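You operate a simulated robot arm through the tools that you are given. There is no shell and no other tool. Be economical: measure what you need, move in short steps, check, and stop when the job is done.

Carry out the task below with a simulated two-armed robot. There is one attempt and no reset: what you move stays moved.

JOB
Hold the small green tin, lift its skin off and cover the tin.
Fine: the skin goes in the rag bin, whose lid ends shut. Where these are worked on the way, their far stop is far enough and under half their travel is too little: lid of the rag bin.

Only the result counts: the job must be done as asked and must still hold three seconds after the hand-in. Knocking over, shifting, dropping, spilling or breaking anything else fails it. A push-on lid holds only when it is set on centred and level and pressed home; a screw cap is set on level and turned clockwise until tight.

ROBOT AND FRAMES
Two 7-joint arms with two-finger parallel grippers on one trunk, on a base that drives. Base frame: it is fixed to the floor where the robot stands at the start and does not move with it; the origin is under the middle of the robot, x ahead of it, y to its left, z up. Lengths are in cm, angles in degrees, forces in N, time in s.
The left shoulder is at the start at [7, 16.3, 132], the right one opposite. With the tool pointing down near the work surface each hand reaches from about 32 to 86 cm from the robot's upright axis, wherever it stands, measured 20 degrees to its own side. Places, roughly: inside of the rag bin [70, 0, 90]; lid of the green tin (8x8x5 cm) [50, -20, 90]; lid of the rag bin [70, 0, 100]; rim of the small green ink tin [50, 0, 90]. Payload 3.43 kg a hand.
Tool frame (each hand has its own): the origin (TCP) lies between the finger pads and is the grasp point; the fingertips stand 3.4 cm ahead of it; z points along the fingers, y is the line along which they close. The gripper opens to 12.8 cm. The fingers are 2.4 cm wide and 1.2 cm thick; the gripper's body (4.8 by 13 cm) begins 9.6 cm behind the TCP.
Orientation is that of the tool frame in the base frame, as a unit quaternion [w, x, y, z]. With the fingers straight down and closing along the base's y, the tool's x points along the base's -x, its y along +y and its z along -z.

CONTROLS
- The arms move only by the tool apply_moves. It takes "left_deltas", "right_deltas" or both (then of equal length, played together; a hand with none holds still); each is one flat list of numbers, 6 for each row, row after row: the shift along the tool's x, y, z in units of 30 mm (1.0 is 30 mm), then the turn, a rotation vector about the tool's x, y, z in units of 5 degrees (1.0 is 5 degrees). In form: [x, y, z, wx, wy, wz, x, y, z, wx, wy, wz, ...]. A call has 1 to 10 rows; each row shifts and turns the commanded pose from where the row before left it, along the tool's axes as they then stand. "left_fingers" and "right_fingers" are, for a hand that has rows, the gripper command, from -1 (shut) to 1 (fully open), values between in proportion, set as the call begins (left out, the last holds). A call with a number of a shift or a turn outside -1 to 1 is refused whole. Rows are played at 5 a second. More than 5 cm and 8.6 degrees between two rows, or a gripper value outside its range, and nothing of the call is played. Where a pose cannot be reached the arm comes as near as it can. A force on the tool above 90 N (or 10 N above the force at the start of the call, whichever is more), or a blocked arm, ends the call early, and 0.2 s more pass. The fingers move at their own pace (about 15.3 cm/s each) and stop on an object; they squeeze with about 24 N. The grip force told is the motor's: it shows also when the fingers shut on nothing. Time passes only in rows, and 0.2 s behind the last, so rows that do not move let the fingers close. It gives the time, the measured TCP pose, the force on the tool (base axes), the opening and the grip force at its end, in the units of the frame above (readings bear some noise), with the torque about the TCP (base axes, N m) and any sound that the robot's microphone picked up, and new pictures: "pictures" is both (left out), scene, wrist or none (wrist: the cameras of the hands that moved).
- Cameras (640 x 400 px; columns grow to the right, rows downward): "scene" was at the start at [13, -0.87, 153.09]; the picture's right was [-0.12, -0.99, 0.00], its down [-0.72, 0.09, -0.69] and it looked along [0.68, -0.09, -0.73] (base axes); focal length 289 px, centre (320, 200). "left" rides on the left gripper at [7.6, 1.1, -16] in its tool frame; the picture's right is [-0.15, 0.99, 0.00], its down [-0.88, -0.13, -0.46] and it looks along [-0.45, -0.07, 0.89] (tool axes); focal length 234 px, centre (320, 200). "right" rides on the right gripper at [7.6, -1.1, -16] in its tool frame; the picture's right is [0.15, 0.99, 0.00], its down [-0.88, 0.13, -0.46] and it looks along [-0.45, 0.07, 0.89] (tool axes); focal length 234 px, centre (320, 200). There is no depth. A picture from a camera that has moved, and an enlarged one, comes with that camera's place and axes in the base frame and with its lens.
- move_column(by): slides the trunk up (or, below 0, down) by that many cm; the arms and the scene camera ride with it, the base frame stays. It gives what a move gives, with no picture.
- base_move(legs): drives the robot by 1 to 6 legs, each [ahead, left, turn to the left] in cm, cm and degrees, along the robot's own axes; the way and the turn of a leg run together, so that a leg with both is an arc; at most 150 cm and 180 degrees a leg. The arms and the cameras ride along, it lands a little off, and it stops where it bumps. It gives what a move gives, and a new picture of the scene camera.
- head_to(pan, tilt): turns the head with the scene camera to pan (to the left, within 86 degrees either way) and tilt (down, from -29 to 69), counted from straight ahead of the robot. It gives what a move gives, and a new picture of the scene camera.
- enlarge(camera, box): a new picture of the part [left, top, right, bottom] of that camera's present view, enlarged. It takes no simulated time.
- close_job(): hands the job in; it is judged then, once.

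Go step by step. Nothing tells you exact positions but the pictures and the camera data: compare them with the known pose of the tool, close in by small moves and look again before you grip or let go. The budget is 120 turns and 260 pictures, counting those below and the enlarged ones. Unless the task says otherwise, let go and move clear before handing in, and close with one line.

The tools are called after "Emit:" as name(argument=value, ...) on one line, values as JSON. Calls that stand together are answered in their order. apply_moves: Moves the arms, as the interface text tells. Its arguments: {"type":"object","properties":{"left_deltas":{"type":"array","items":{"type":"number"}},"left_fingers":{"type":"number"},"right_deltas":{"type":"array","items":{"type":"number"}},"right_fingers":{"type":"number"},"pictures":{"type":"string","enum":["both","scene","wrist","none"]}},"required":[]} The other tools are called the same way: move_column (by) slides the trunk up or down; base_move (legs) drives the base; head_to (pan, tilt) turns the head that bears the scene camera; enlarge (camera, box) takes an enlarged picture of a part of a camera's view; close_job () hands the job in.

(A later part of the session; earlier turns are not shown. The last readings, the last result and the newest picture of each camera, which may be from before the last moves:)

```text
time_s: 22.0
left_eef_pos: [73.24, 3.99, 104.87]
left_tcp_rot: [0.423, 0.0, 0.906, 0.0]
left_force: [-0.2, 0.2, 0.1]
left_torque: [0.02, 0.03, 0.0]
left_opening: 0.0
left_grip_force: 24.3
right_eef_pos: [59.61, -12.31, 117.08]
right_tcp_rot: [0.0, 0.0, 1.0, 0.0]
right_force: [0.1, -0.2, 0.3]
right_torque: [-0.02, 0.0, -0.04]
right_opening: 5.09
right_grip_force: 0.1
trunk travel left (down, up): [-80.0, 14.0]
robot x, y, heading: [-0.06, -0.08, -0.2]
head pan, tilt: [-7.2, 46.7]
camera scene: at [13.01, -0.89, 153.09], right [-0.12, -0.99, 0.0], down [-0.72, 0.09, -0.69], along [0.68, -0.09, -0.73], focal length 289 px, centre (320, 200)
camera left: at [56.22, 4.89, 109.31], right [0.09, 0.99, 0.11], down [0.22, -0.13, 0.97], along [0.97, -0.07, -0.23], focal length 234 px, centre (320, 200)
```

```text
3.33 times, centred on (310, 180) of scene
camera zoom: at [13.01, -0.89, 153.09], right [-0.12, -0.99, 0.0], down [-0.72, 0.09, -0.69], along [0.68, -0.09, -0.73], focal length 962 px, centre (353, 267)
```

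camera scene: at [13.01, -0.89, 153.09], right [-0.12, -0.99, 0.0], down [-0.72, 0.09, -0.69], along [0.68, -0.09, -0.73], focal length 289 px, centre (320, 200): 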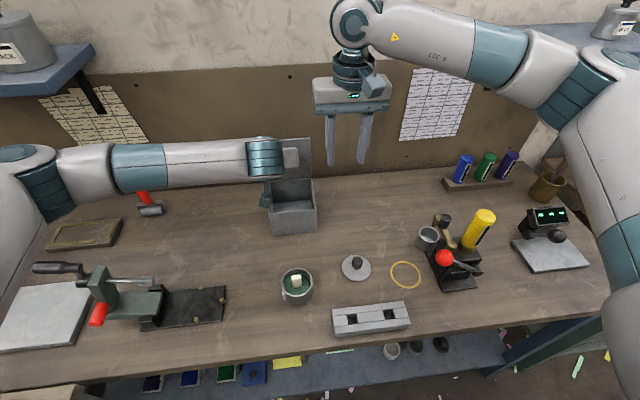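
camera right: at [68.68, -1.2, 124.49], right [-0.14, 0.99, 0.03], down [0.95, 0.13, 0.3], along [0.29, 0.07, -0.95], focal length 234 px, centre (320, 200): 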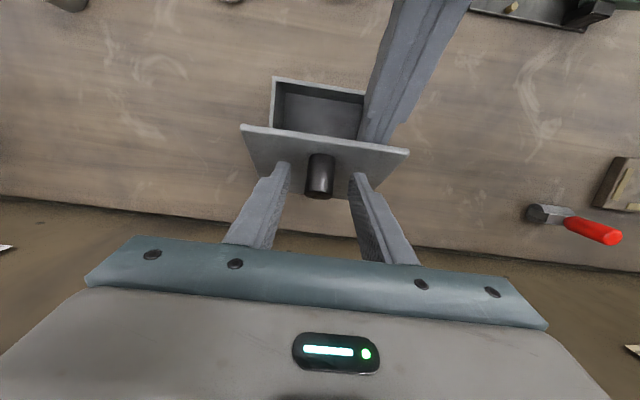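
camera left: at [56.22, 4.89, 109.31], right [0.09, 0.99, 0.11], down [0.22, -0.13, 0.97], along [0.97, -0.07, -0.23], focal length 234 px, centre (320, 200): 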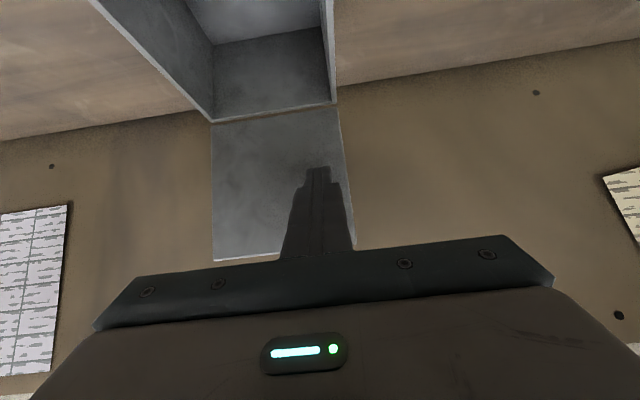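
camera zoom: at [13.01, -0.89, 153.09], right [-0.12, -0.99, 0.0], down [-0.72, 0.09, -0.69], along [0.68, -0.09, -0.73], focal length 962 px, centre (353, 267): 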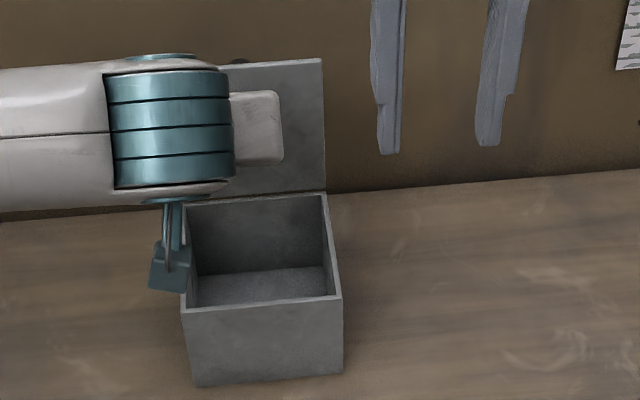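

The lid is about vertical. I push on gently looking for its stop.

Emit:
apply_moves(left_deltas=[-0.17, 0, 0.2, 0, 0, 0, -0.17, 0, 0.2, 0, 0, 0, -0.17, 0, 0.2, 0, 0, 0], pictures="wrist")

Emit:
enlarge(camera="scene", box=[230, 120, 390, 240])

```text
time_s: 22.8
left_eef_pos: [75.64, 3.86, 104.9]
left_tcp_rot: [0.422, 0.0, 0.907, 0.0]
left_force: [-1.2, 0.8, -0.8]
left_torque: [0.03, 0.03, -0.03]
left_opening: 0.0
left_grip_force: 24.1
right_eef_pos: [59.46, -12.26, 117.17]
right_tcp_rot: [0.0, 0.0, 1.0, 0.0]
right_force: [-0.1, -1.0, -0.8]
right_torque: [-0.02, 0.03, 0.01]
right_opening: 5.13
right_grip_force: 0.0
trunk travel left (down, up): [-80.0, 14.0]
robot x, y, heading: [0.14, 0.12, 0.2]
head pan, tilt: [-7.2, 46.7]
camera left: at [58.46, 4.87, 109.37], right [0.09, 0.99, 0.11], down [0.22, -0.13, 0.97], along [0.97, -0.07, -0.23], focal length 234 px, centre (320, 200)
```

left: 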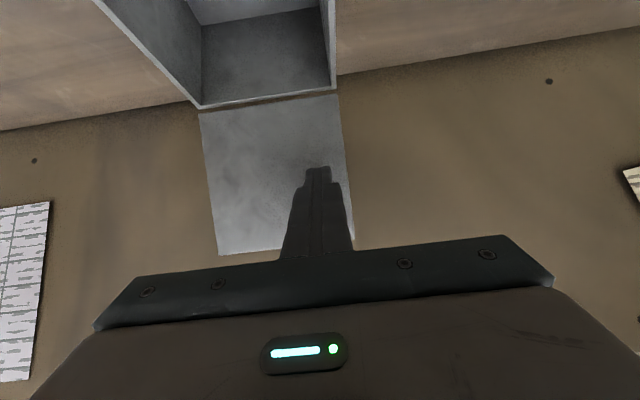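

```text
3.33 times, centred on (310, 180) of scene
camera zoom: at [12.94, -0.89, 153.1], right [-0.12, -0.99, 0.0], down [-0.72, 0.09, -0.69], along [0.68, -0.09, -0.73], focal length 962 px, centre (353, 267)
```

zoom: 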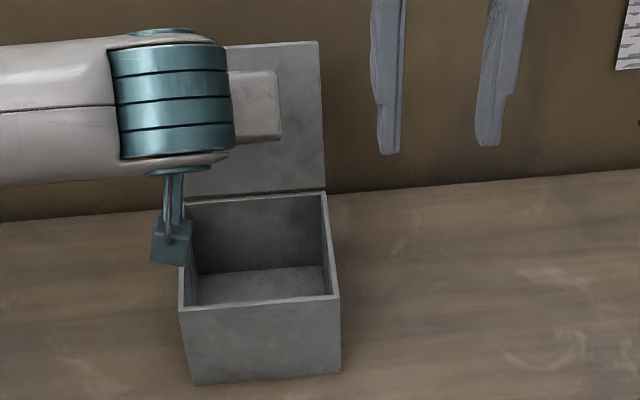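

The lid is past vertical. One more small push to look for the stop.

Emit:
apply_moves(left_deltas=[-0.12, 0, 0.14, 0, 0, 0, -0.12, 0, 0.14, 0, 0, 0], pictures="none")

Emit:
enlarge(camera="scene", box=[230, 120, 390, 240])

```text
time_s: 23.4
left_eef_pos: [76.7, 3.91, 104.84]
left_tcp_rot: [0.422, -0.001, 0.906, 0.0]
left_force: [-2.1, 0.0, -0.9]
left_torque: [0.01, 0.03, -0.01]
left_opening: 0.0
left_grip_force: 23.8
right_eef_pos: [59.66, -12.26, 117.1]
right_tcp_rot: [0.0, 0.0, 1.0, 0.0]
right_force: [-0.3, -0.2, -0.4]
right_torque: [0.01, -0.01, 0.0]
right_opening: 5.08
right_grip_force: 0.0
trunk travel left (down, up): [-80.0, 14.0]
robot x, y, heading: [-0.6, 0.1, 0.0]
head pan, tilt: [-7.2, 46.7]
```

```text
3.33 times, centred on (310, 180) of scene
camera zoom: at [12.96, -0.89, 153.1], right [-0.13, -0.99, 0.0], down [-0.72, 0.09, -0.69], along [0.68, -0.09, -0.73], focal length 962 px, centre (353, 267)
```

zoom: 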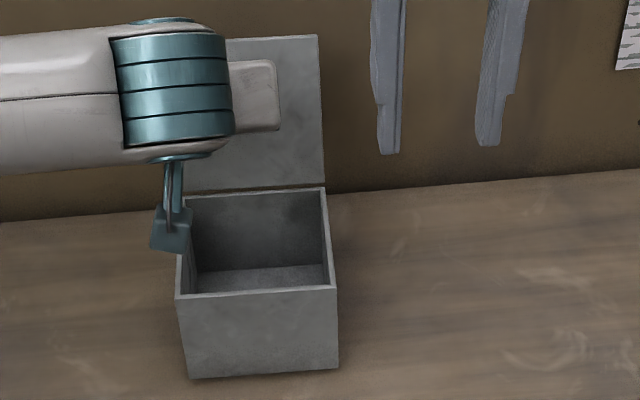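

The lid reached its stop (about 105 degrees) and the bin has crept only half a centimetre. I withdraw the left hand and clear both arms.

Emit:
apply_moves(left_deltas=[0, 0, -1, 0, 0, 0, 0, 0, -1, 0, 0, 0, 0, 0, -1, 0, 0, 0, 0, 0, -1, 0, 0, 0, 0, 0, -1, 0, 0, 0, 0, 1, 0, 0, 0, 0, 0, 1, 0, 0, 0, 0, 0, 1, 0, 0, 0, 0, 0, 1, 0, 0, 0, 0, 0, 1, 0, 0, 0, 0], right_deltas=[0, -0.8, 0, 0, 0, 0, 0, -0.8, 0, 0, 0, 0, 0, -0.8, 0, 0, 0, 0, 0, -0.8, 0, 0, 0, 0, 0, 0, 0, 0, 0, 0, 0, 0, 0, 0, 0, 0, 0, 0, 0, 0, 0, 0, 0, 0, 0, 0, 0, 0, 0, 0, 0, 0, 0, 0, 0, 0, 0, 0, 0, 0], pictures="none")

Emit:
apply_moves(left_deltas=[0, 0, 0, 0.766, 0, 0.643, 0, 0, 0, 0.766, 0, 0.643, 0, 0, 0, 0.766, 0, 0.643, 0, 0, 0, 0.766, 0, 0.643, 0, 0, 0, 0.766, 0, 0.643, 0, 0, 0, 0.766, 0, 0.643, 0, 0, 0, 0.766, 0, 0.643, 0, 0, 0, 0.766, 0, 0.643, 0, 0, 0, 0.766, 0, 0.643, 0, 0, 0, 0.766, 0, 0.643], left_fingers=0.9, pictures="scene")

```text
time_s: 25.6
left_eef_pos: [65.2, 18.95, 114.43]
left_tcp_rot: [0.422, -0.001, 0.906, 0.0]
left_force: [0.3, -0.2, -0.7]
left_torque: [-0.01, 0.0, 0.02]
left_opening: 0.0
left_grip_force: 23.9
right_eef_pos: [59.53, -21.77, 116.98]
right_tcp_rot: [0.001, 0.0, 1.0, -0.001]
right_force: [-0.3, 0.6, -0.4]
right_torque: [-0.01, 0.02, 0.0]
right_opening: 5.13
right_grip_force: 0.0
trunk travel left (down, up): [-80.0, 14.0]
robot x, y, heading: [-0.3, -0.25, 0.1]
head pan, tilt: [-7.2, 46.7]
```

```text
time_s: 27.8
left_eef_pos: [65.21, 18.9, 114.57]
left_tcp_rot: [0.385, 0.381, 0.822, -0.179]
left_force: [0.8, 0.1, 0.4]
left_torque: [-0.03, -0.01, 0.01]
left_opening: 12.17
left_grip_force: 0.0
right_eef_pos: [59.5, -22.04, 116.85]
right_tcp_rot: [0.0, 0.001, 1.0, 0.0]
right_force: [0.0, -0.4, 0.6]
right_torque: [-0.05, 0.0, 0.02]
right_opening: 5.12
right_grip_force: 0.0
trunk travel left (down, up): [-80.0, 14.0]
robot x, y, heading: [-0.02, 0.18, -0.2]
head pan, tilt: [-7.2, 46.7]
camera scene: at [13.02, -0.83, 153.09], right [-0.12, -0.99, 0.0], down [-0.72, 0.09, -0.69], along [0.68, -0.09, -0.73], focal length 289 px, centre (320, 200)
```

scene: 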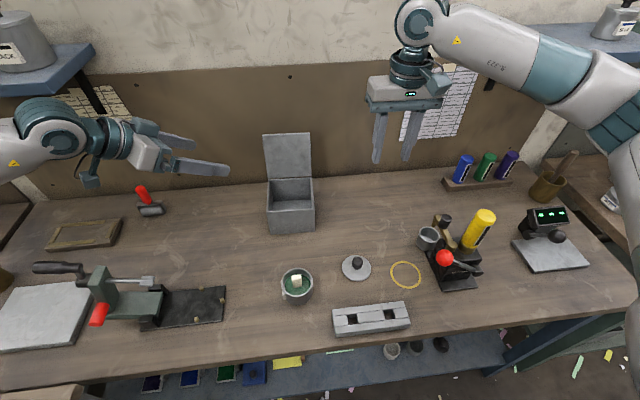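

The lid stays open by itself. I finish the left hand's turn and bring it beside the tin, high first.

Emit:
apply_moves(left_deltas=[0, 0, 0, 0.766, 0, 0.643, 0, 0, 0, 0.766, 0, 0.643, 0, 0, 0, 0.766, 0, 0.643, 0, 0, 0, 0.766, 0, 0.643, 0, 0, 0, 0.766, 0, 0.643, 0, 0, 0, 0.766, 0, 0.643, 0, 0, 0, 0.766, 0, 0.643, 0, 0, 0, 0.766, 0, 0.643], pictures="none")

Emit:
apply_moves(left_deltas=[0.1, -0.93, 0, 0, 0, 0, 0.1, -0.93, 0, 0, 0, 0, 0.1, -0.93, 0, 0, 0, 0, 0.1, -0.93, 0, 0, 0, 0, 0.1, -0.93, 0, 0, 0, 0, 0.1, -0.93, 0, 0, 0, 0, 0.1, -0.92, 0, 0, 0, 0], pictures="both")

```text
time_s: 29.6
left_eef_pos: [56.49, 11.2, 112.48]
left_tcp_rot: [0.356, 0.508, 0.751, -0.227]
left_force: [-1.1, -0.6, 0.2]
left_torque: [0.0, 0.01, -0.01]
left_opening: 12.18
left_grip_force: 0.1
left hand out of reach, approached as far as the arm can: row 1, 2, 3, 4, 5, 6, 7, 8
right_eef_pos: [59.71, -22.12, 116.91]
right_tcp_rot: [0.0, 0.0, 1.0, 0.001]
right_force: [0.2, 0.0, 0.1]
right_torque: [0.04, -0.02, -0.02]
right_opening: 5.12
right_grip_force: 0.0
trunk travel left (down, up): [-80.0, 14.0]
robot x, y, heading: [-0.17, -0.31, 0.1]
head pan, tilt: [-7.2, 46.7]
```

```text
time_s: 31.2
left_eef_pos: [44.2, 5.14, 108.88]
left_tcp_rot: [0.354, 0.509, 0.751, -0.228]
left_force: [0.4, 0.9, 0.1]
left_torque: [-0.01, -0.01, -0.03]
left_opening: 12.18
left_grip_force: 0.0
left hand out of reach, approached as far as the arm can: row 5, 6, 7
right_eef_pos: [59.59, -22.03, 116.85]
right_tcp_rot: [0.0, -0.001, 1.0, 0.0]
right_force: [-0.1, 0.4, 0.8]
right_torque: [0.05, -0.05, -0.03]
right_opening: 5.15
right_grip_force: 0.1
trunk travel left (down, up): [-80.0, 14.0]
robot x, y, heading: [0.17, -0.18, -0.1]
head pan, tilt: [-7.2, 46.7]
camera scene: at [13.02, -0.86, 153.09], right [-0.12, -0.99, 0.0], down [-0.72, 0.09, -0.69], along [0.68, -0.09, -0.73], focal length 289 px, centre (320, 200)
camera left: at [38.79, 21.21, 113.44], right [0.95, 0.29, 0.13], down [-0.05, -0.26, 0.96], along [0.31, -0.92, -0.23], focal length 234 px, centre (320, 200)
```

scene: 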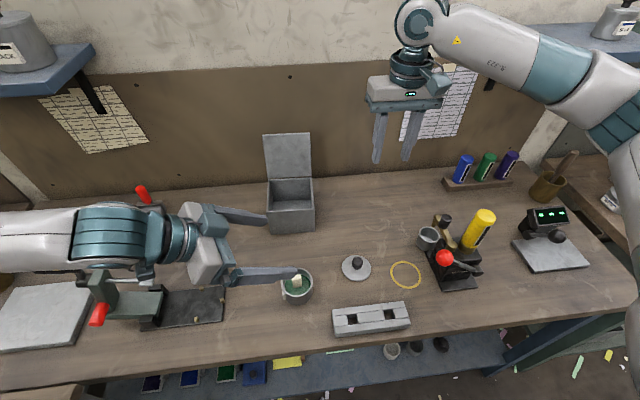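
left: 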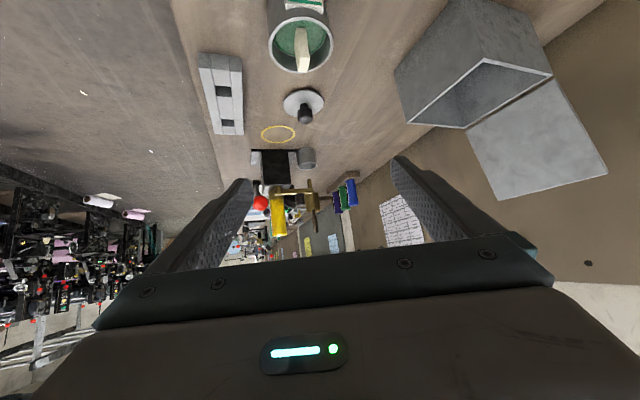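

The wrist limit left the hand at a yaw of about -67 degrees, which is fine for gripping the tin from the side. I lower to a pre-grasp position.

Emit:
apply_moves(left_deltas=[0.68, -0.05, 0.4, 0, 0, 0, 0.68, -0.05, 0.4, 0, 0, 0, 0.68, -0.05, 0.4, 0, 0, 0, 0.68, -0.05, 0.4, 0, 0, 0, 0.68, -0.05, 0.4, 0, 0, 0], pictures="both")

```text
time_s: 32.4
left_eef_pos: [43.13, 6.61, 97.35]
left_tcp_rot: [0.356, 0.509, 0.75, -0.227]
left_force: [0.1, -0.8, 0.0]
left_torque: [-0.02, 0.01, 0.0]
left_opening: 12.16
left_grip_force: 0.0
right_eef_pos: [59.55, -22.05, 116.97]
right_tcp_rot: [-0.001, -0.001, 1.0, 0.0]
right_force: [-0.8, -0.4, 0.3]
right_torque: [0.01, -0.01, -0.03]
right_opening: 5.12
right_grip_force: 0.1
trunk travel left (down, up): [-80.0, 14.0]
robot x, y, heading: [0.28, -0.04, -0.1]
head pan, tilt: [-7.2, 46.7]
camera scene: at [12.98, -0.83, 153.1], right [-0.13, -0.99, 0.0], down [-0.72, 0.09, -0.69], along [0.68, -0.09, -0.73], focal length 289 px, centre (320, 200)
camera left: at [37.61, 22.63, 101.72], right [0.95, 0.29, 0.13], down [-0.06, -0.26, 0.96], along [0.31, -0.92, -0.23], focal length 234 px, centre (320, 200)
```

scene: 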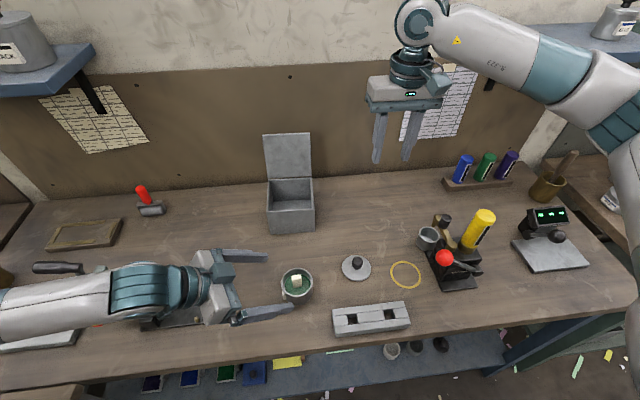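
left: 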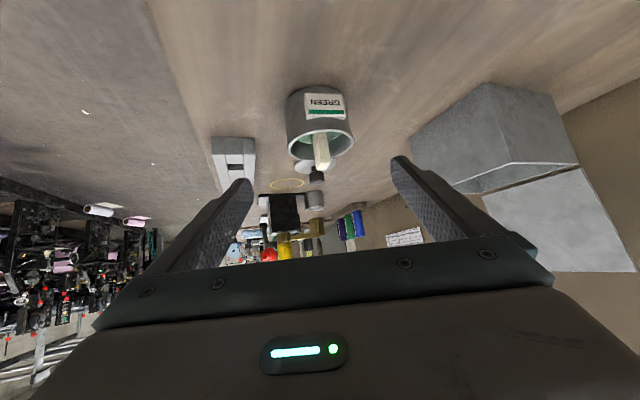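

The forearm comes rather near the vise on the left, so I swing the hand's yaw back to about -45 degrees to keep the forearm away from it.

Emit:
apply_moves(left_deltas=[0, 0, -0.1, -0.672, 0.016, -0.568, 0, 0, -0.1, -0.672, 0.016, -0.568, 0, 0, -0.1, -0.672, 0.016, -0.568, 0, 0, -0.1, -0.672, 0.016, -0.568, 0, 0, 0, -0.672, 0.016, -0.568], pictures="both")

Emit:
enlarge(camera="left", box=[220, 60, 420, 210])

Emit:
enlarge(camera="scene", box=[250, 250, 340, 310])

```text
time_s: 33.6
left_eef_pos: [43.72, 7.36, 97.27]
left_tcp_rot: [0.393, 0.354, 0.834, -0.156]
left_force: [-0.3, -1.1, -0.1]
left_torque: [0.02, 0.03, 0.01]
left_opening: 12.19
left_grip_force: 0.1
left hand out of reach, approached as far as the arm can: row 4, 5
right_eef_pos: [59.55, -22.01, 116.82]
right_tcp_rot: [0.0, 0.0, 1.0, 0.0]
right_force: [0.6, 0.2, 0.0]
right_torque: [0.0, -0.02, 0.05]
right_opening: 5.1
right_grip_force: 0.1
trunk travel left (down, up): [-80.0, 14.0]
robot x, y, heading: [0.17, -0.16, -0.2]
head pan, tilt: [-7.2, 46.7]
camera scene: at [12.97, -0.9, 153.1], right [-0.12, -0.99, 0.0], down [-0.72, 0.09, -0.69], along [0.68, -0.09, -0.73], focal length 289 px, centre (320, 200)
camera left: at [32.58, 20.1, 101.63], right [0.77, 0.62, 0.13], down [0.05, -0.26, 0.96], along [0.64, -0.74, -0.23], focal length 234 px, centre (320, 200)
```

scene: 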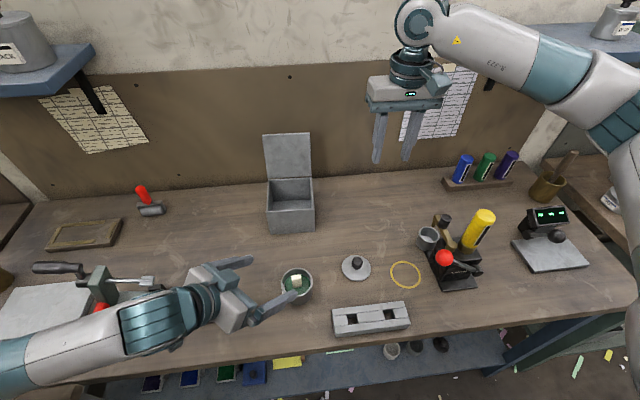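
left: 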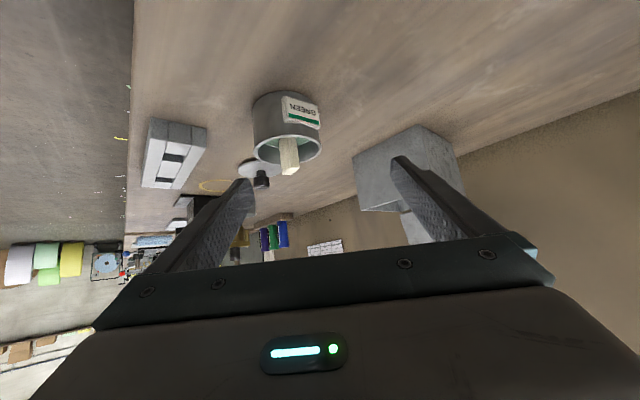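

```text
2.67 times, centred on (320, 135) of left
camera zoom: at [32.58, 20.1, 101.63], right [0.77, 0.62, 0.13], down [0.05, -0.26, 0.96], along [0.64, -0.74, -0.23], focal length 624 px, centre (320, 373)
```

zoom: 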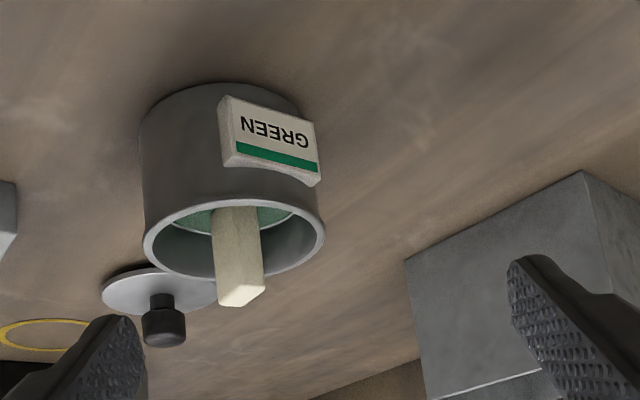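

```text
6.67 times, centred on (295, 280) of scene
camera zoom: at [12.97, -0.9, 153.1], right [-0.12, -0.99, 0.0], down [-0.72, 0.09, -0.69], along [0.68, -0.09, -0.73], focal length 1924 px, centre (487, -333)
```

zoom: 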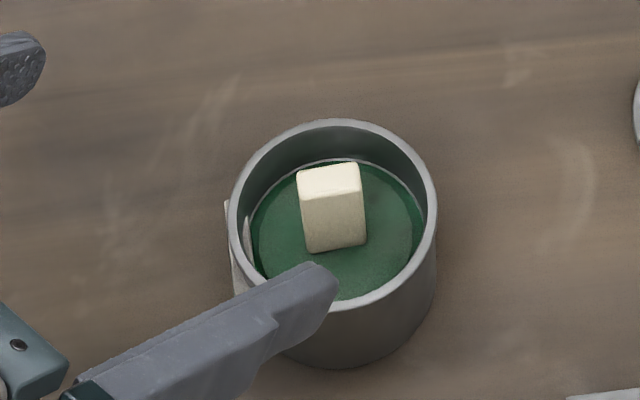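

The tab stands 2 cm above the rim, top at about (46.1, 0.15, 92.4). I centre the left hand on the tin sideways before advancing.

Emit:
apply_moves(left_deltas=[0.4, -0.61, 0.1, 0, 0, 0, 0.4, -0.61, 0.1, 0, 0, 0, 0, 0, 0.5, 0, 0, 0], pictures="wrist")

Emit:
enlarge(camera="left", box=[200, 40, 440, 240])

Emit:
enlarge(camera="scene", box=[0, 220, 340, 400])

```text
time_s: 34.3
left_eef_pos: [49.23, 7.59, 91.63]
left_tcp_rot: [0.353, 0.441, 0.821, -0.087]
left_force: [2.0, 1.0, -2.0]
left_torque: [-0.05, 0.1, -0.1]
left_opening: 12.18
left_grip_force: 0.1
left hand out of reach, approached as far as the arm can: row 1
right_eef_pos: [61.93, -30.48, 116.27]
right_tcp_rot: [-0.003, 0.069, 0.998, 0.0]
right_force: [2.6, 0.0, -0.6]
right_torque: [0.01, 0.21, 0.02]
right_opening: 5.12
right_grip_force: 0.0
trunk travel left (down, up): [-80.0, 14.0]
robot x, y, heading: [5.07, -0.15, -7.8]
head pan, tilt: [-7.2, 46.7]
stopped in row 3 (left hand): the arm was blocked; the commanded pose is now the measured one
camera left: at [39.35, 20.38, 98.56], right [0.83, 0.49, 0.26], down [-0.01, -0.45, 0.89], along [0.56, -0.74, -0.37], focal length 234 px, centre (320, 200)
```

left: 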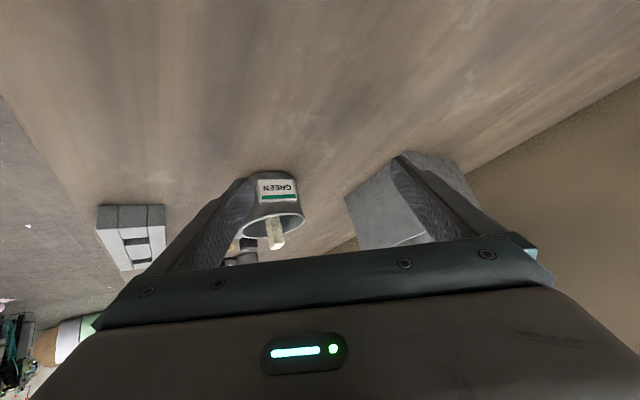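

```text
2.00 times, centred on (320, 140) of left
camera zoom: at [39.35, 20.38, 98.56], right [0.83, 0.49, 0.26], down [-0.01, -0.45, 0.89], along [0.56, -0.74, -0.37], focal length 468 px, centre (320, 320)
```

zoom: 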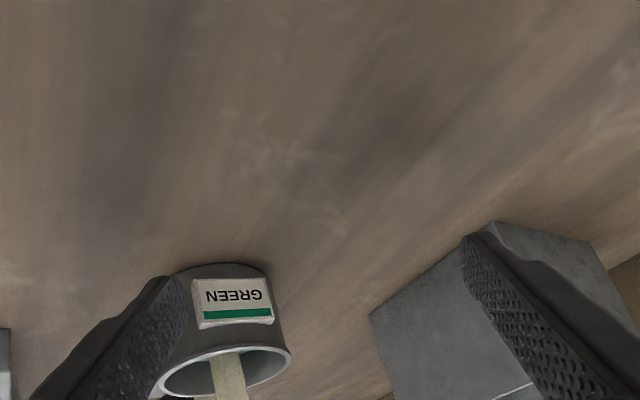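

```text
1.88 times, centred on (170, 310) of scene
camera zoom: at [18.43, -6.15, 152.98], right [-0.26, -0.97, -0.02], down [-0.7, 0.2, -0.68], along [0.66, -0.16, -0.73], focal length 543 px, centre (602, -7)
```

zoom: 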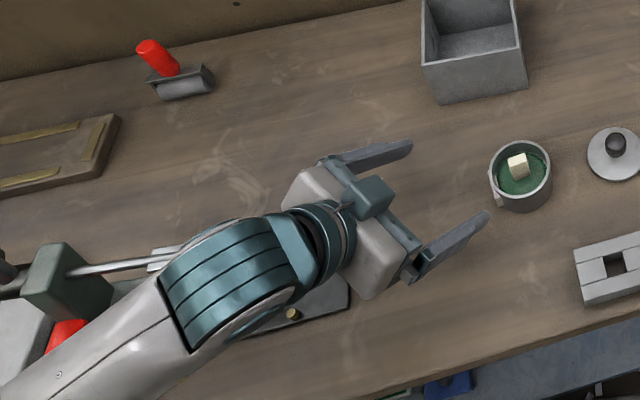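

The arm got blocked and the base was pushed: it now stands at (5, 0) with heading -8. I look at the surroundings before moving anything.

Emit:
head_to(pan=30, tilt=55)

Emit:
head_to(pan=0, tilt=47)

```text
time_s: 35.4
left_eef_pos: [47.08, 8.67, 92.89]
left_tcp_rot: [0.356, 0.435, 0.824, -0.072]
left_force: [0.5, 0.3, 1.3]
left_torque: [-0.06, 0.11, -0.07]
left_opening: 12.15
left_grip_force: 0.0
right_eef_pos: [60.32, -29.85, 117.64]
right_tcp_rot: [0.004, 0.057, 0.998, 0.005]
right_force: [1.4, 0.8, 0.0]
right_torque: [-0.04, 0.11, 0.03]
right_opening: 5.13
right_grip_force: 0.0
trunk travel left (down, up): [-80.0, 14.0]
robot x, y, heading: [4.37, -0.21, -6.4]
head pan, tilt: [30.0, 55.0]
camera scene: at [14.86, -0.06, 152.75], right [0.4, -0.92, -0.01], down [-0.75, -0.32, -0.59], along [0.53, 0.24, -0.81], focal length 289 px, centre (320, 200)
```

scene: 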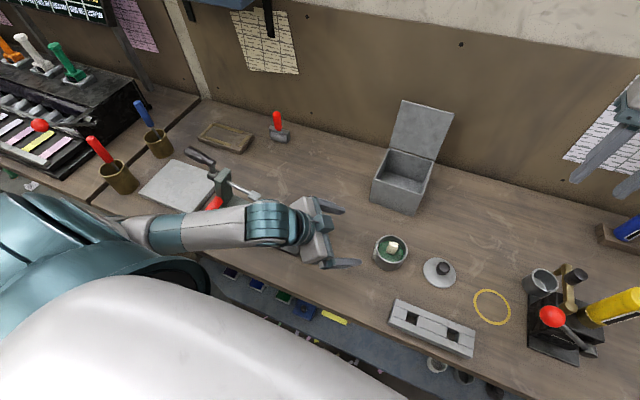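

```text
time_s: 36.3
left_eef_pos: [47.17, 8.62, 92.7]
left_tcp_rot: [0.356, 0.436, 0.823, -0.074]
left_force: [-0.5, -1.0, -1.7]
left_torque: [0.0, -0.01, 0.0]
left_opening: 12.14
left_grip_force: 0.1
right_eef_pos: [60.4, -29.8, 117.65]
right_tcp_rot: [0.003, 0.058, 0.998, 0.005]
right_force: [-0.9, -0.4, 0.4]
right_torque: [0.01, -0.08, 0.0]
right_opening: 5.1
right_grip_force: 0.0
trunk travel left (down, up): [-80.0, 14.0]
robot x, y, heading: [4.36, -0.1, -6.7]
head pan, tilt: [0.0, 47.0]
camera scene: at [16.19, -3.77, 153.76], right [-0.11, -0.99, -0.02], down [-0.72, 0.09, -0.69], along [0.68, -0.06, -0.73], focal length 289 px, centre (320, 200)
```

scene: 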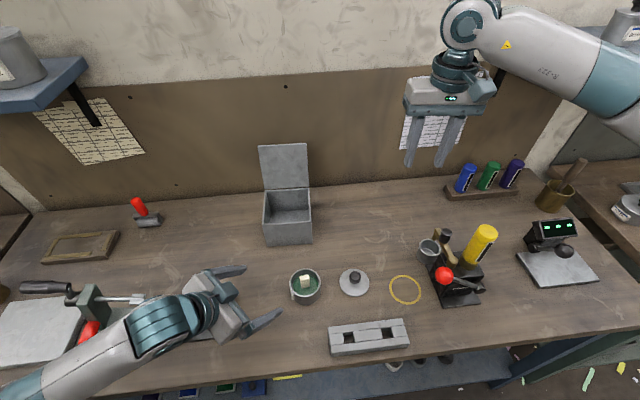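

The tin, lid and other things look unmoved; the left forearm or elbow seems pressed on the table edge. I raise the left hand straight up to free it.

Emit:
apply_moves(left_deltas=[-0.33, 0.09, -0.37, 0, 0, 0, -0.52, 0.15, -0.587, 0, 0, 0, -0.52, 0.15, -0.587, 0, 0, 0, -0.52, 0.15, -0.587, 0, 0, 0, -0.52, 0.15, -0.587, 0, 0, 0, -0.52, 0.15, -0.587, 0, 0, 0], pictures="scene")

```text
time_s: 37.7
left_eef_pos: [55.14, 6.02, 100.8]
left_tcp_rot: [0.361, 0.438, 0.816, -0.107]
left_force: [0.6, -0.3, 0.1]
left_torque: [0.05, 0.02, 0.01]
left_opening: 12.16
left_grip_force: 0.1
left hand out of reach, approached as far as the arm can: row 1, 2, 3, 4, 5, 6
right_eef_pos: [61.49, -30.3, 116.53]
right_tcp_rot: [-0.001, 0.072, 0.997, -0.001]
right_force: [-0.3, -1.6, -0.1]
right_torque: [0.07, 0.0, 0.0]
right_opening: 5.14
right_grip_force: 0.1
trunk travel left (down, up): [-80.0, 14.0]
robot x, y, heading: [5.33, -0.45, -8.1]
head pan, tilt: [0.0, 47.0]
camera scene: at [18.42, -2.5, 152.69], right [-0.14, -0.99, 0.0], down [-0.72, 0.1, -0.68], along [0.67, -0.09, -0.73], focal length 289 px, centre (320, 200)
```

scene: 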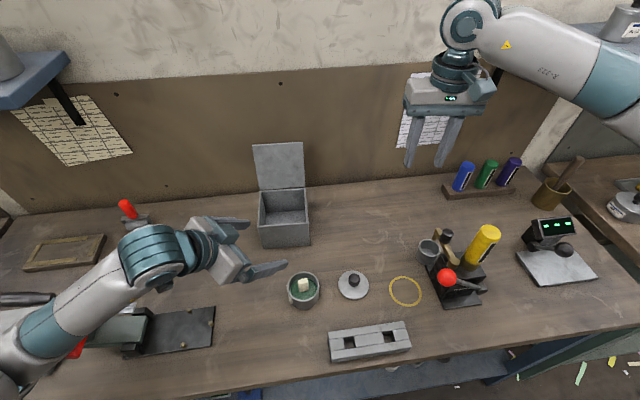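

The arm is free again, though folded close to the body. I raise the trunk for clearance, turn back straight and back off to about x = -10 so the left arm has room.

Emit:
move_column(by=13)

Emit:
base_move(legs=[[-15.3, 0, 0], [0, 2, 8.1]])

```text
time_s: 39.3
left_eef_pos: [55.16, 6.89, 114.14]
left_tcp_rot: [0.362, 0.436, 0.817, -0.106]
left_force: [0.3, -0.2, -0.5]
left_torque: [0.02, -0.03, 0.02]
left_opening: 12.16
left_grip_force: 0.0
right_eef_pos: [61.49, -29.5, 129.97]
right_tcp_rot: [-0.001, 0.072, 0.997, -0.003]
right_force: [0.2, 0.1, 0.5]
right_torque: [0.0, 0.01, -0.01]
right_opening: 5.11
right_grip_force: 0.1
trunk travel left (down, up): [-93.0, 1.0]
robot x, y, heading: [5.16, -0.18, -8.1]
head pan, tilt: [0.0, 47.0]
```

```text
time_s: 41.3
left_eef_pos: [38.76, 17.37, 114.11]
left_tcp_rot: [0.367, 0.38, 0.845, -0.08]
left_force: [0.0, -0.6, -0.4]
left_torque: [0.01, 0.0, 0.01]
left_opening: 12.16
left_grip_force: 0.0
right_eef_pos: [50.15, -17.83, 129.85]
right_tcp_rot: [-0.001, 0.001, 1.0, -0.002]
right_force: [0.0, -0.2, -1.1]
right_torque: [0.05, 0.03, 0.01]
right_opening: 5.12
right_grip_force: 0.0
trunk travel left (down, up): [-93.0, 1.0]
robot x, y, heading: [-9.7, 3.88, 0.0]
head pan, tilt: [0.0, 47.0]
camera scene: at [3.63, 3.51, 166.04], right [0.0, -1.0, 0.0], down [-0.73, 0.0, -0.68], along [0.68, 0.0, -0.73], focal length 289 px, centre (320, 200)
```

scene: 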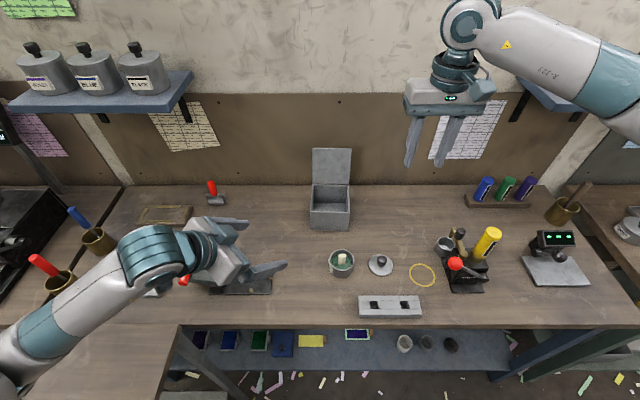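

Everything seems in place except the tin, which appears to have been nudged a few cm. I measure it again.

Emit:
enlarge(camera="scene", box=[296, 220, 424, 300])

Emit:
enlarge(camera="scene", box=[280, 140, 380, 240])

```text
5.00 times, centred on (360, 260) of scene
camera zoom: at [3.63, 3.51, 166.04], right [0.0, -1.0, 0.0], down [-0.73, 0.0, -0.68], along [0.68, 0.0, -0.73], focal length 1443 px, centre (120, -100)
```

zoom: 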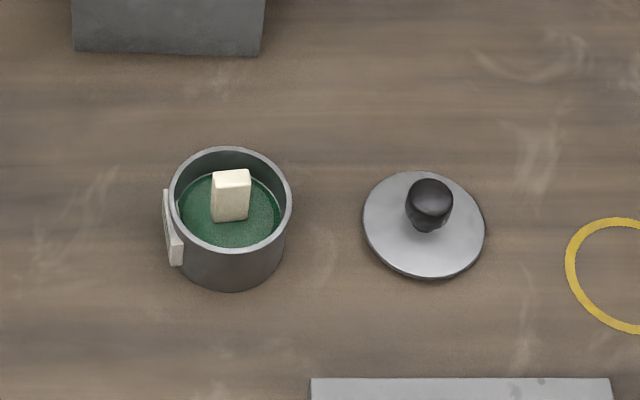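

```text
4.00 times, centred on (330, 190) of scene
camera zoom: at [3.63, 3.51, 166.04], right [0.0, -1.0, 0.0], down [-0.73, 0.0, -0.68], along [0.68, 0.0, -0.73], focal length 1155 px, centre (280, 240)
```

zoom: 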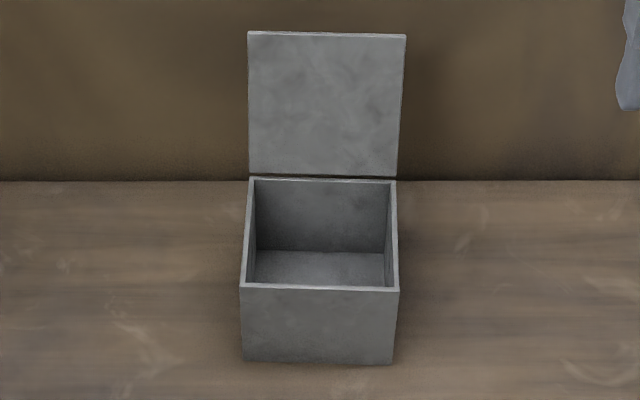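

The tin stands upright at about (49.2, -2.9) now and everything else is unchanged. I level and re-aim the left hand at it and advance part way, with the trunk kept high.

Emit:
apply_moves(left_deltas=[0, 0, 0, 0.823, -0.375, 0.209, 0, 0, 0, 0.823, -0.375, 0.209, 0, 0, 0, 0.823, -0.375, 0.209, 0, 0, 0, 0.823, -0.375, 0.209, 0.3, -0.08, 0.8, 0, 0, 0, 0.3, -0.08, 0.8, 0, 0, 0, 0.3, -0.08, 0.8, 0, 0, 0, 0.3, -0.08, 0.8, 0, 0, 0, 0.3, -0.06, 0.8, 0, 0, 0], left_fingers=0.8, pictures="both")

```text
time_s: 43.3
left_eef_pos: [41.01, 11.49, 102.93]
left_tcp_rot: [0.366, 0.452, 0.785, -0.212]
left_force: [0.3, 0.5, 0.6]
left_torque: [-0.01, 0.01, -0.01]
left_opening: 11.52
left_grip_force: 0.0
right_eef_pos: [50.11, -17.6, 129.89]
right_tcp_rot: [-0.001, 0.002, 1.0, -0.004]
right_force: [-0.1, 0.5, 0.2]
right_torque: [0.03, 0.01, 0.02]
right_opening: 5.13
right_grip_force: 0.0
trunk travel left (down, up): [-93.0, 1.0]
robot x, y, heading: [-9.27, 3.91, 0.4]
head pan, tilt: [0.0, 47.0]
camera scene: at [3.52, 4.01, 166.05], right [0.0, -1.0, 0.0], down [-0.73, 0.0, -0.68], along [0.68, 0.0, -0.73], focal length 289 px, centre (320, 200)
camera left: at [33.39, 26.74, 107.35], right [0.9, 0.41, 0.11], down [0.0, -0.25, 0.97], along [0.43, -0.88, -0.22], focal length 234 px, centre (320, 200)
```

scene: 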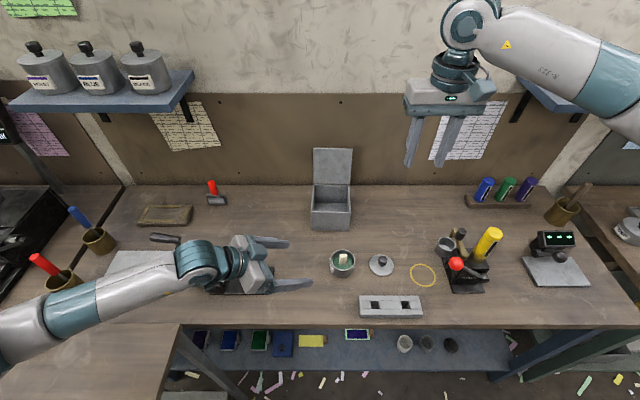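
left: 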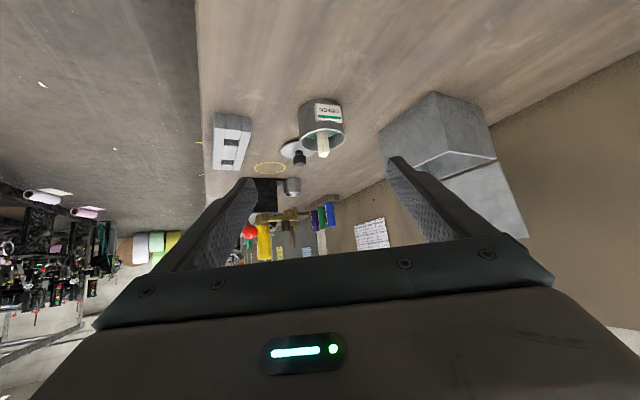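

The hand is aimed straight at the tin with no reach trouble. I advance until the fingertips are just before it, then look.

Emit:
apply_moves(left_deltas=[0.02, 0, 0.75, 0, 0, 0, 0.02, 0, 0.75, 0, 0, 0, 0.02, 0, 0.75, 0, 0, 0, 0.02, 0, 0.75, 0, 0, 0, 0.02, 0, 0.75, 0, 0, 0, 0.02, 0, 0.75, 0, 0, 0], pictures="both")

Emit:
enlarge(camera="left", box=[200, 60, 440, 260])

Emit:
enlarge(camera="scene", box=[240, 210, 400, 310])

```text
time_s: 44.7
left_eef_pos: [46.02, 2.87, 93.92]
left_tcp_rot: [0.368, 0.451, 0.785, -0.213]
left_force: [0.2, -0.1, 0.0]
left_torque: [0.0, 0.0, -0.02]
left_opening: 11.54
left_grip_force: 0.1
right_eef_pos: [50.11, -17.54, 129.93]
right_tcp_rot: [-0.001, 0.002, 1.0, -0.003]
right_force: [0.0, 0.0, 0.3]
right_torque: [0.01, -0.01, 0.02]
right_opening: 5.11
right_grip_force: 0.0
trunk travel left (down, up): [-93.0, 1.0]
robot x, y, heading: [-9.34, 4.0, 0.6]
head pan, tilt: [0.0, 47.0]
camera scene: at [3.52, 3.97, 166.05], right [0.0, -1.0, 0.0], down [-0.73, 0.0, -0.68], along [0.68, 0.0, -0.73], focal length 289 px, centre (320, 200)
camera left: at [38.43, 17.96, 98.35], right [0.9, 0.42, 0.11], down [0.0, -0.25, 0.97], along [0.43, -0.87, -0.22], focal length 234 px, centre (320, 200)
```

scene: 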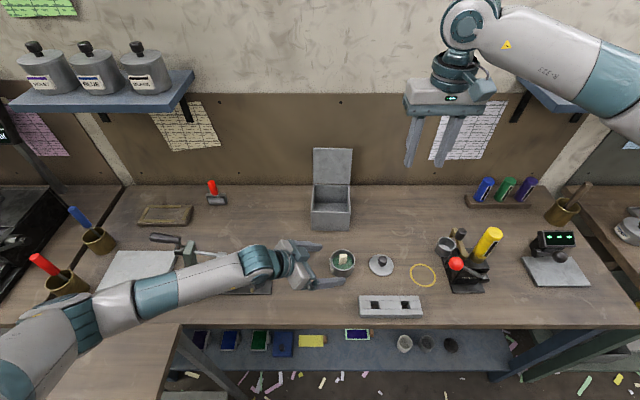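
left: 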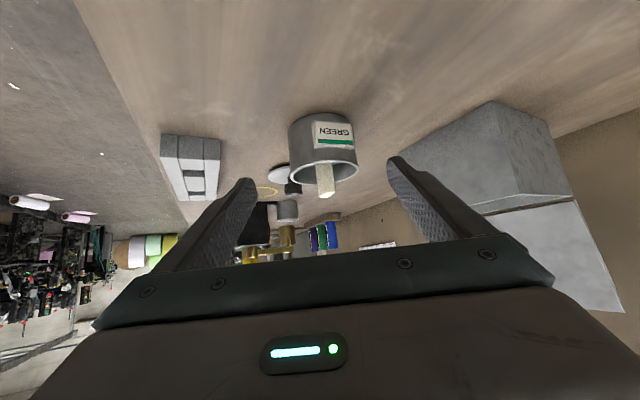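

```text
2.00 times, centred on (320, 160) of left
camera zoom: at [38.43, 17.96, 98.35], right [0.9, 0.42, 0.11], down [0.0, -0.25, 0.97], along [0.43, -0.87, -0.22], focal length 468 px, centre (320, 280)
```

zoom: 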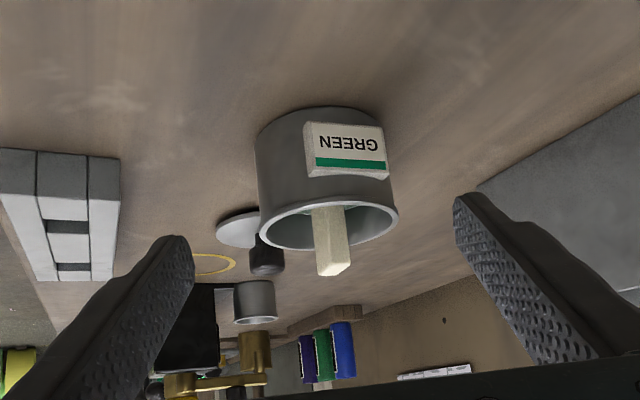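

```text
4.00 times, centred on (320, 260) of scene
camera zoom: at [3.52, 3.97, 166.05], right [0.0, -1.0, 0.0], down [-0.73, 0.0, -0.68], along [0.68, 0.0, -0.73], focal length 1155 px, centre (320, -40)
```

zoom: 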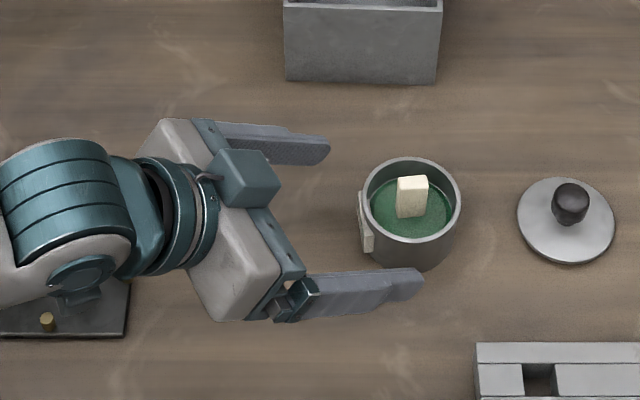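

The tin is centred between the fingers. I advance the last 8 cm and close.

Emit:
apply_moves(left_deltas=[0, 0.01, 0.66, 0, 0, 0, 0, 0.01, 0.66, 0, 0, 0, 0, 0.01, 0.66, 0, 0, 0, 0, 0.01, 0.66, 0, 0, 0], pictures="wrist")

Emit:
enlarge(camera="scene", box=[240, 210, 400, 310])

```text
time_s: 45.7
left_eef_pos: [48.92, -2.47, 88.96]
left_tcp_rot: [0.366, 0.452, 0.785, -0.212]
left_force: [-0.6, -0.5, -0.7]
left_torque: [-0.01, 0.02, -0.02]
left_opening: 11.48
left_grip_force: 0.0
right_eef_pos: [50.06, -17.52, 130.04]
right_tcp_rot: [-0.001, 0.002, 1.0, -0.004]
right_force: [0.0, -0.2, 0.9]
right_torque: [0.04, 0.0, -0.01]
right_opening: 5.11
right_grip_force: 0.0
trunk travel left (down, up): [-93.0, 1.0]
robot x, y, heading: [-9.87, 3.68, 0.3]
head pan, tilt: [0.0, 47.0]
camera left: at [41.43, 12.71, 93.35], right [0.9, 0.41, 0.11], down [0.0, -0.25, 0.97], along [0.43, -0.87, -0.22], focal length 234 px, centre (320, 200)
```

left: 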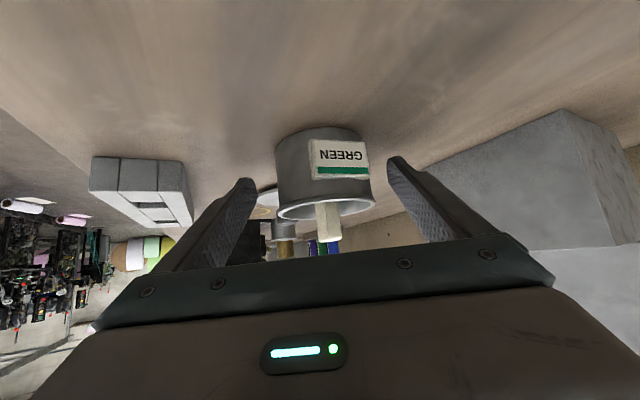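

```text
4.00 times, centred on (320, 260) of scene
camera zoom: at [3.53, 3.94, 166.05], right [0.0, -1.0, 0.0], down [-0.73, 0.0, -0.68], along [0.68, 0.0, -0.73], focal length 1155 px, centre (320, -40)
```

zoom: 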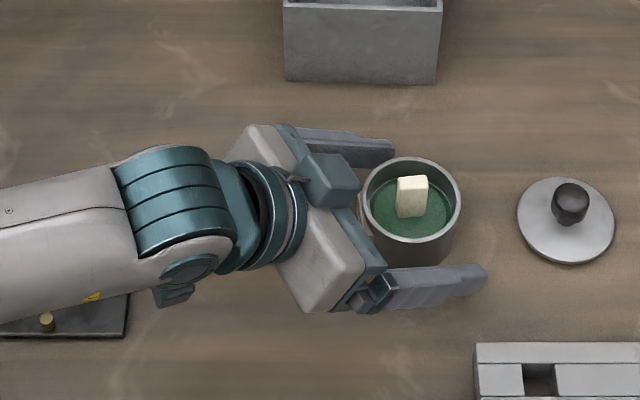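

The geometry matches: tin between the pads. A tiny correction, then close the left fingers on it.

Emit:
apply_moves(left_deltas=[0, 0.06, 0.1, 0, 0, 0], pictures="none")

Emit:
apply_moves(left_deltas=[0, 0, 0, 0, 0, 0, 0, 0, 0, 0, 0, 0, 0, 0, 0, 0, 0, 0], left_fingers=-1, pictures="both")

Emit:
enlarge(camera="scene", box=[240, 210, 400, 310])

```text
time_s: 46.1
left_eef_pos: [49.16, -2.48, 88.8]
left_tcp_rot: [0.367, 0.452, 0.785, -0.213]
left_force: [-0.4, 0.2, -0.2]
left_torque: [0.0, -0.01, -0.02]
left_opening: 11.51
left_grip_force: 0.0
right_eef_pos: [50.13, -17.34, 129.98]
right_tcp_rot: [-0.001, 0.001, 1.0, -0.002]
right_force: [0.0, -0.5, 0.0]
right_torque: [-0.03, 0.01, 0.0]
right_opening: 5.11
right_grip_force: 0.1
trunk travel left (down, up): [-93.0, 1.0]
robot x, y, heading: [-9.87, 3.9, 0.0]
head pan, tilt: [0.0, 47.0]
```

```text
time_s: 46.9
left_eef_pos: [49.27, -2.51, 88.91]
left_tcp_rot: [0.366, 0.453, 0.785, -0.213]
left_force: [2.1, -0.3, 0.4]
left_torque: [-0.03, 0.06, 0.01]
left_opening: 7.1
left_grip_force: 24.4
right_eef_pos: [49.94, -17.53, 130.0]
right_tcp_rot: [-0.001, 0.001, 1.0, -0.003]
right_force: [-0.9, -0.6, 0.8]
right_torque: [0.01, 0.0, -0.01]
right_opening: 5.13
right_grip_force: 0.1
trunk travel left (down, up): [-93.0, 1.0]
robot x, y, heading: [-9.37, 4.27, -0.2]
head pan, tilt: [0.0, 47.0]
camera scene: at [3.47, 4.04, 166.06], right [0.0, -1.0, 0.0], down [-0.73, 0.0, -0.68], along [0.68, 0.0, -0.73], focal length 289 px, centre (320, 200)
camera left: at [41.7, 12.68, 93.21], right [0.9, 0.41, 0.11], down [0.0, -0.25, 0.97], along [0.43, -0.87, -0.22], focal length 234 px, centre (320, 200)
```

scene: 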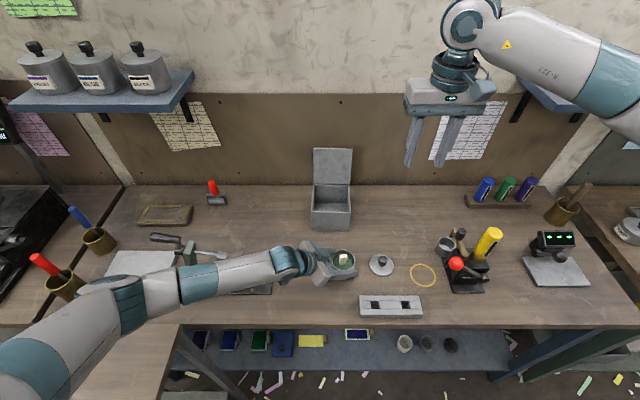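
left: 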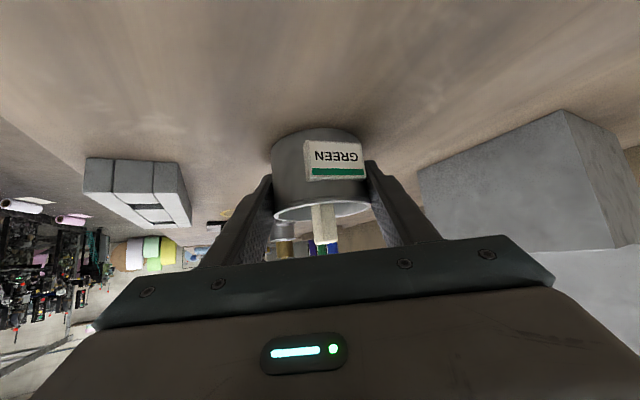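

```text
4.00 times, centred on (320, 260) of scene
camera zoom: at [3.47, 4.04, 166.06], right [0.0, -1.0, 0.0], down [-0.73, 0.0, -0.68], along [0.68, 0.0, -0.73], focal length 1155 px, centre (320, -40)
```

zoom: 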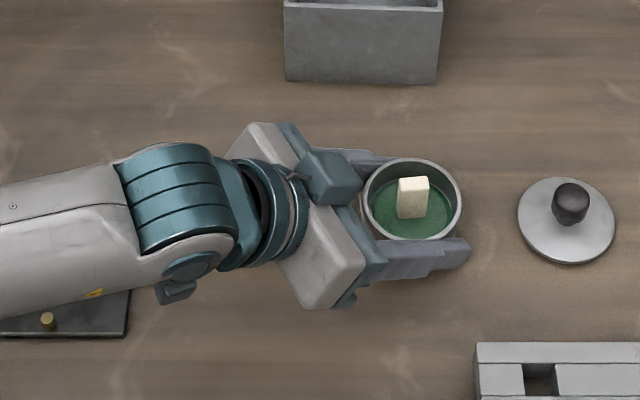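

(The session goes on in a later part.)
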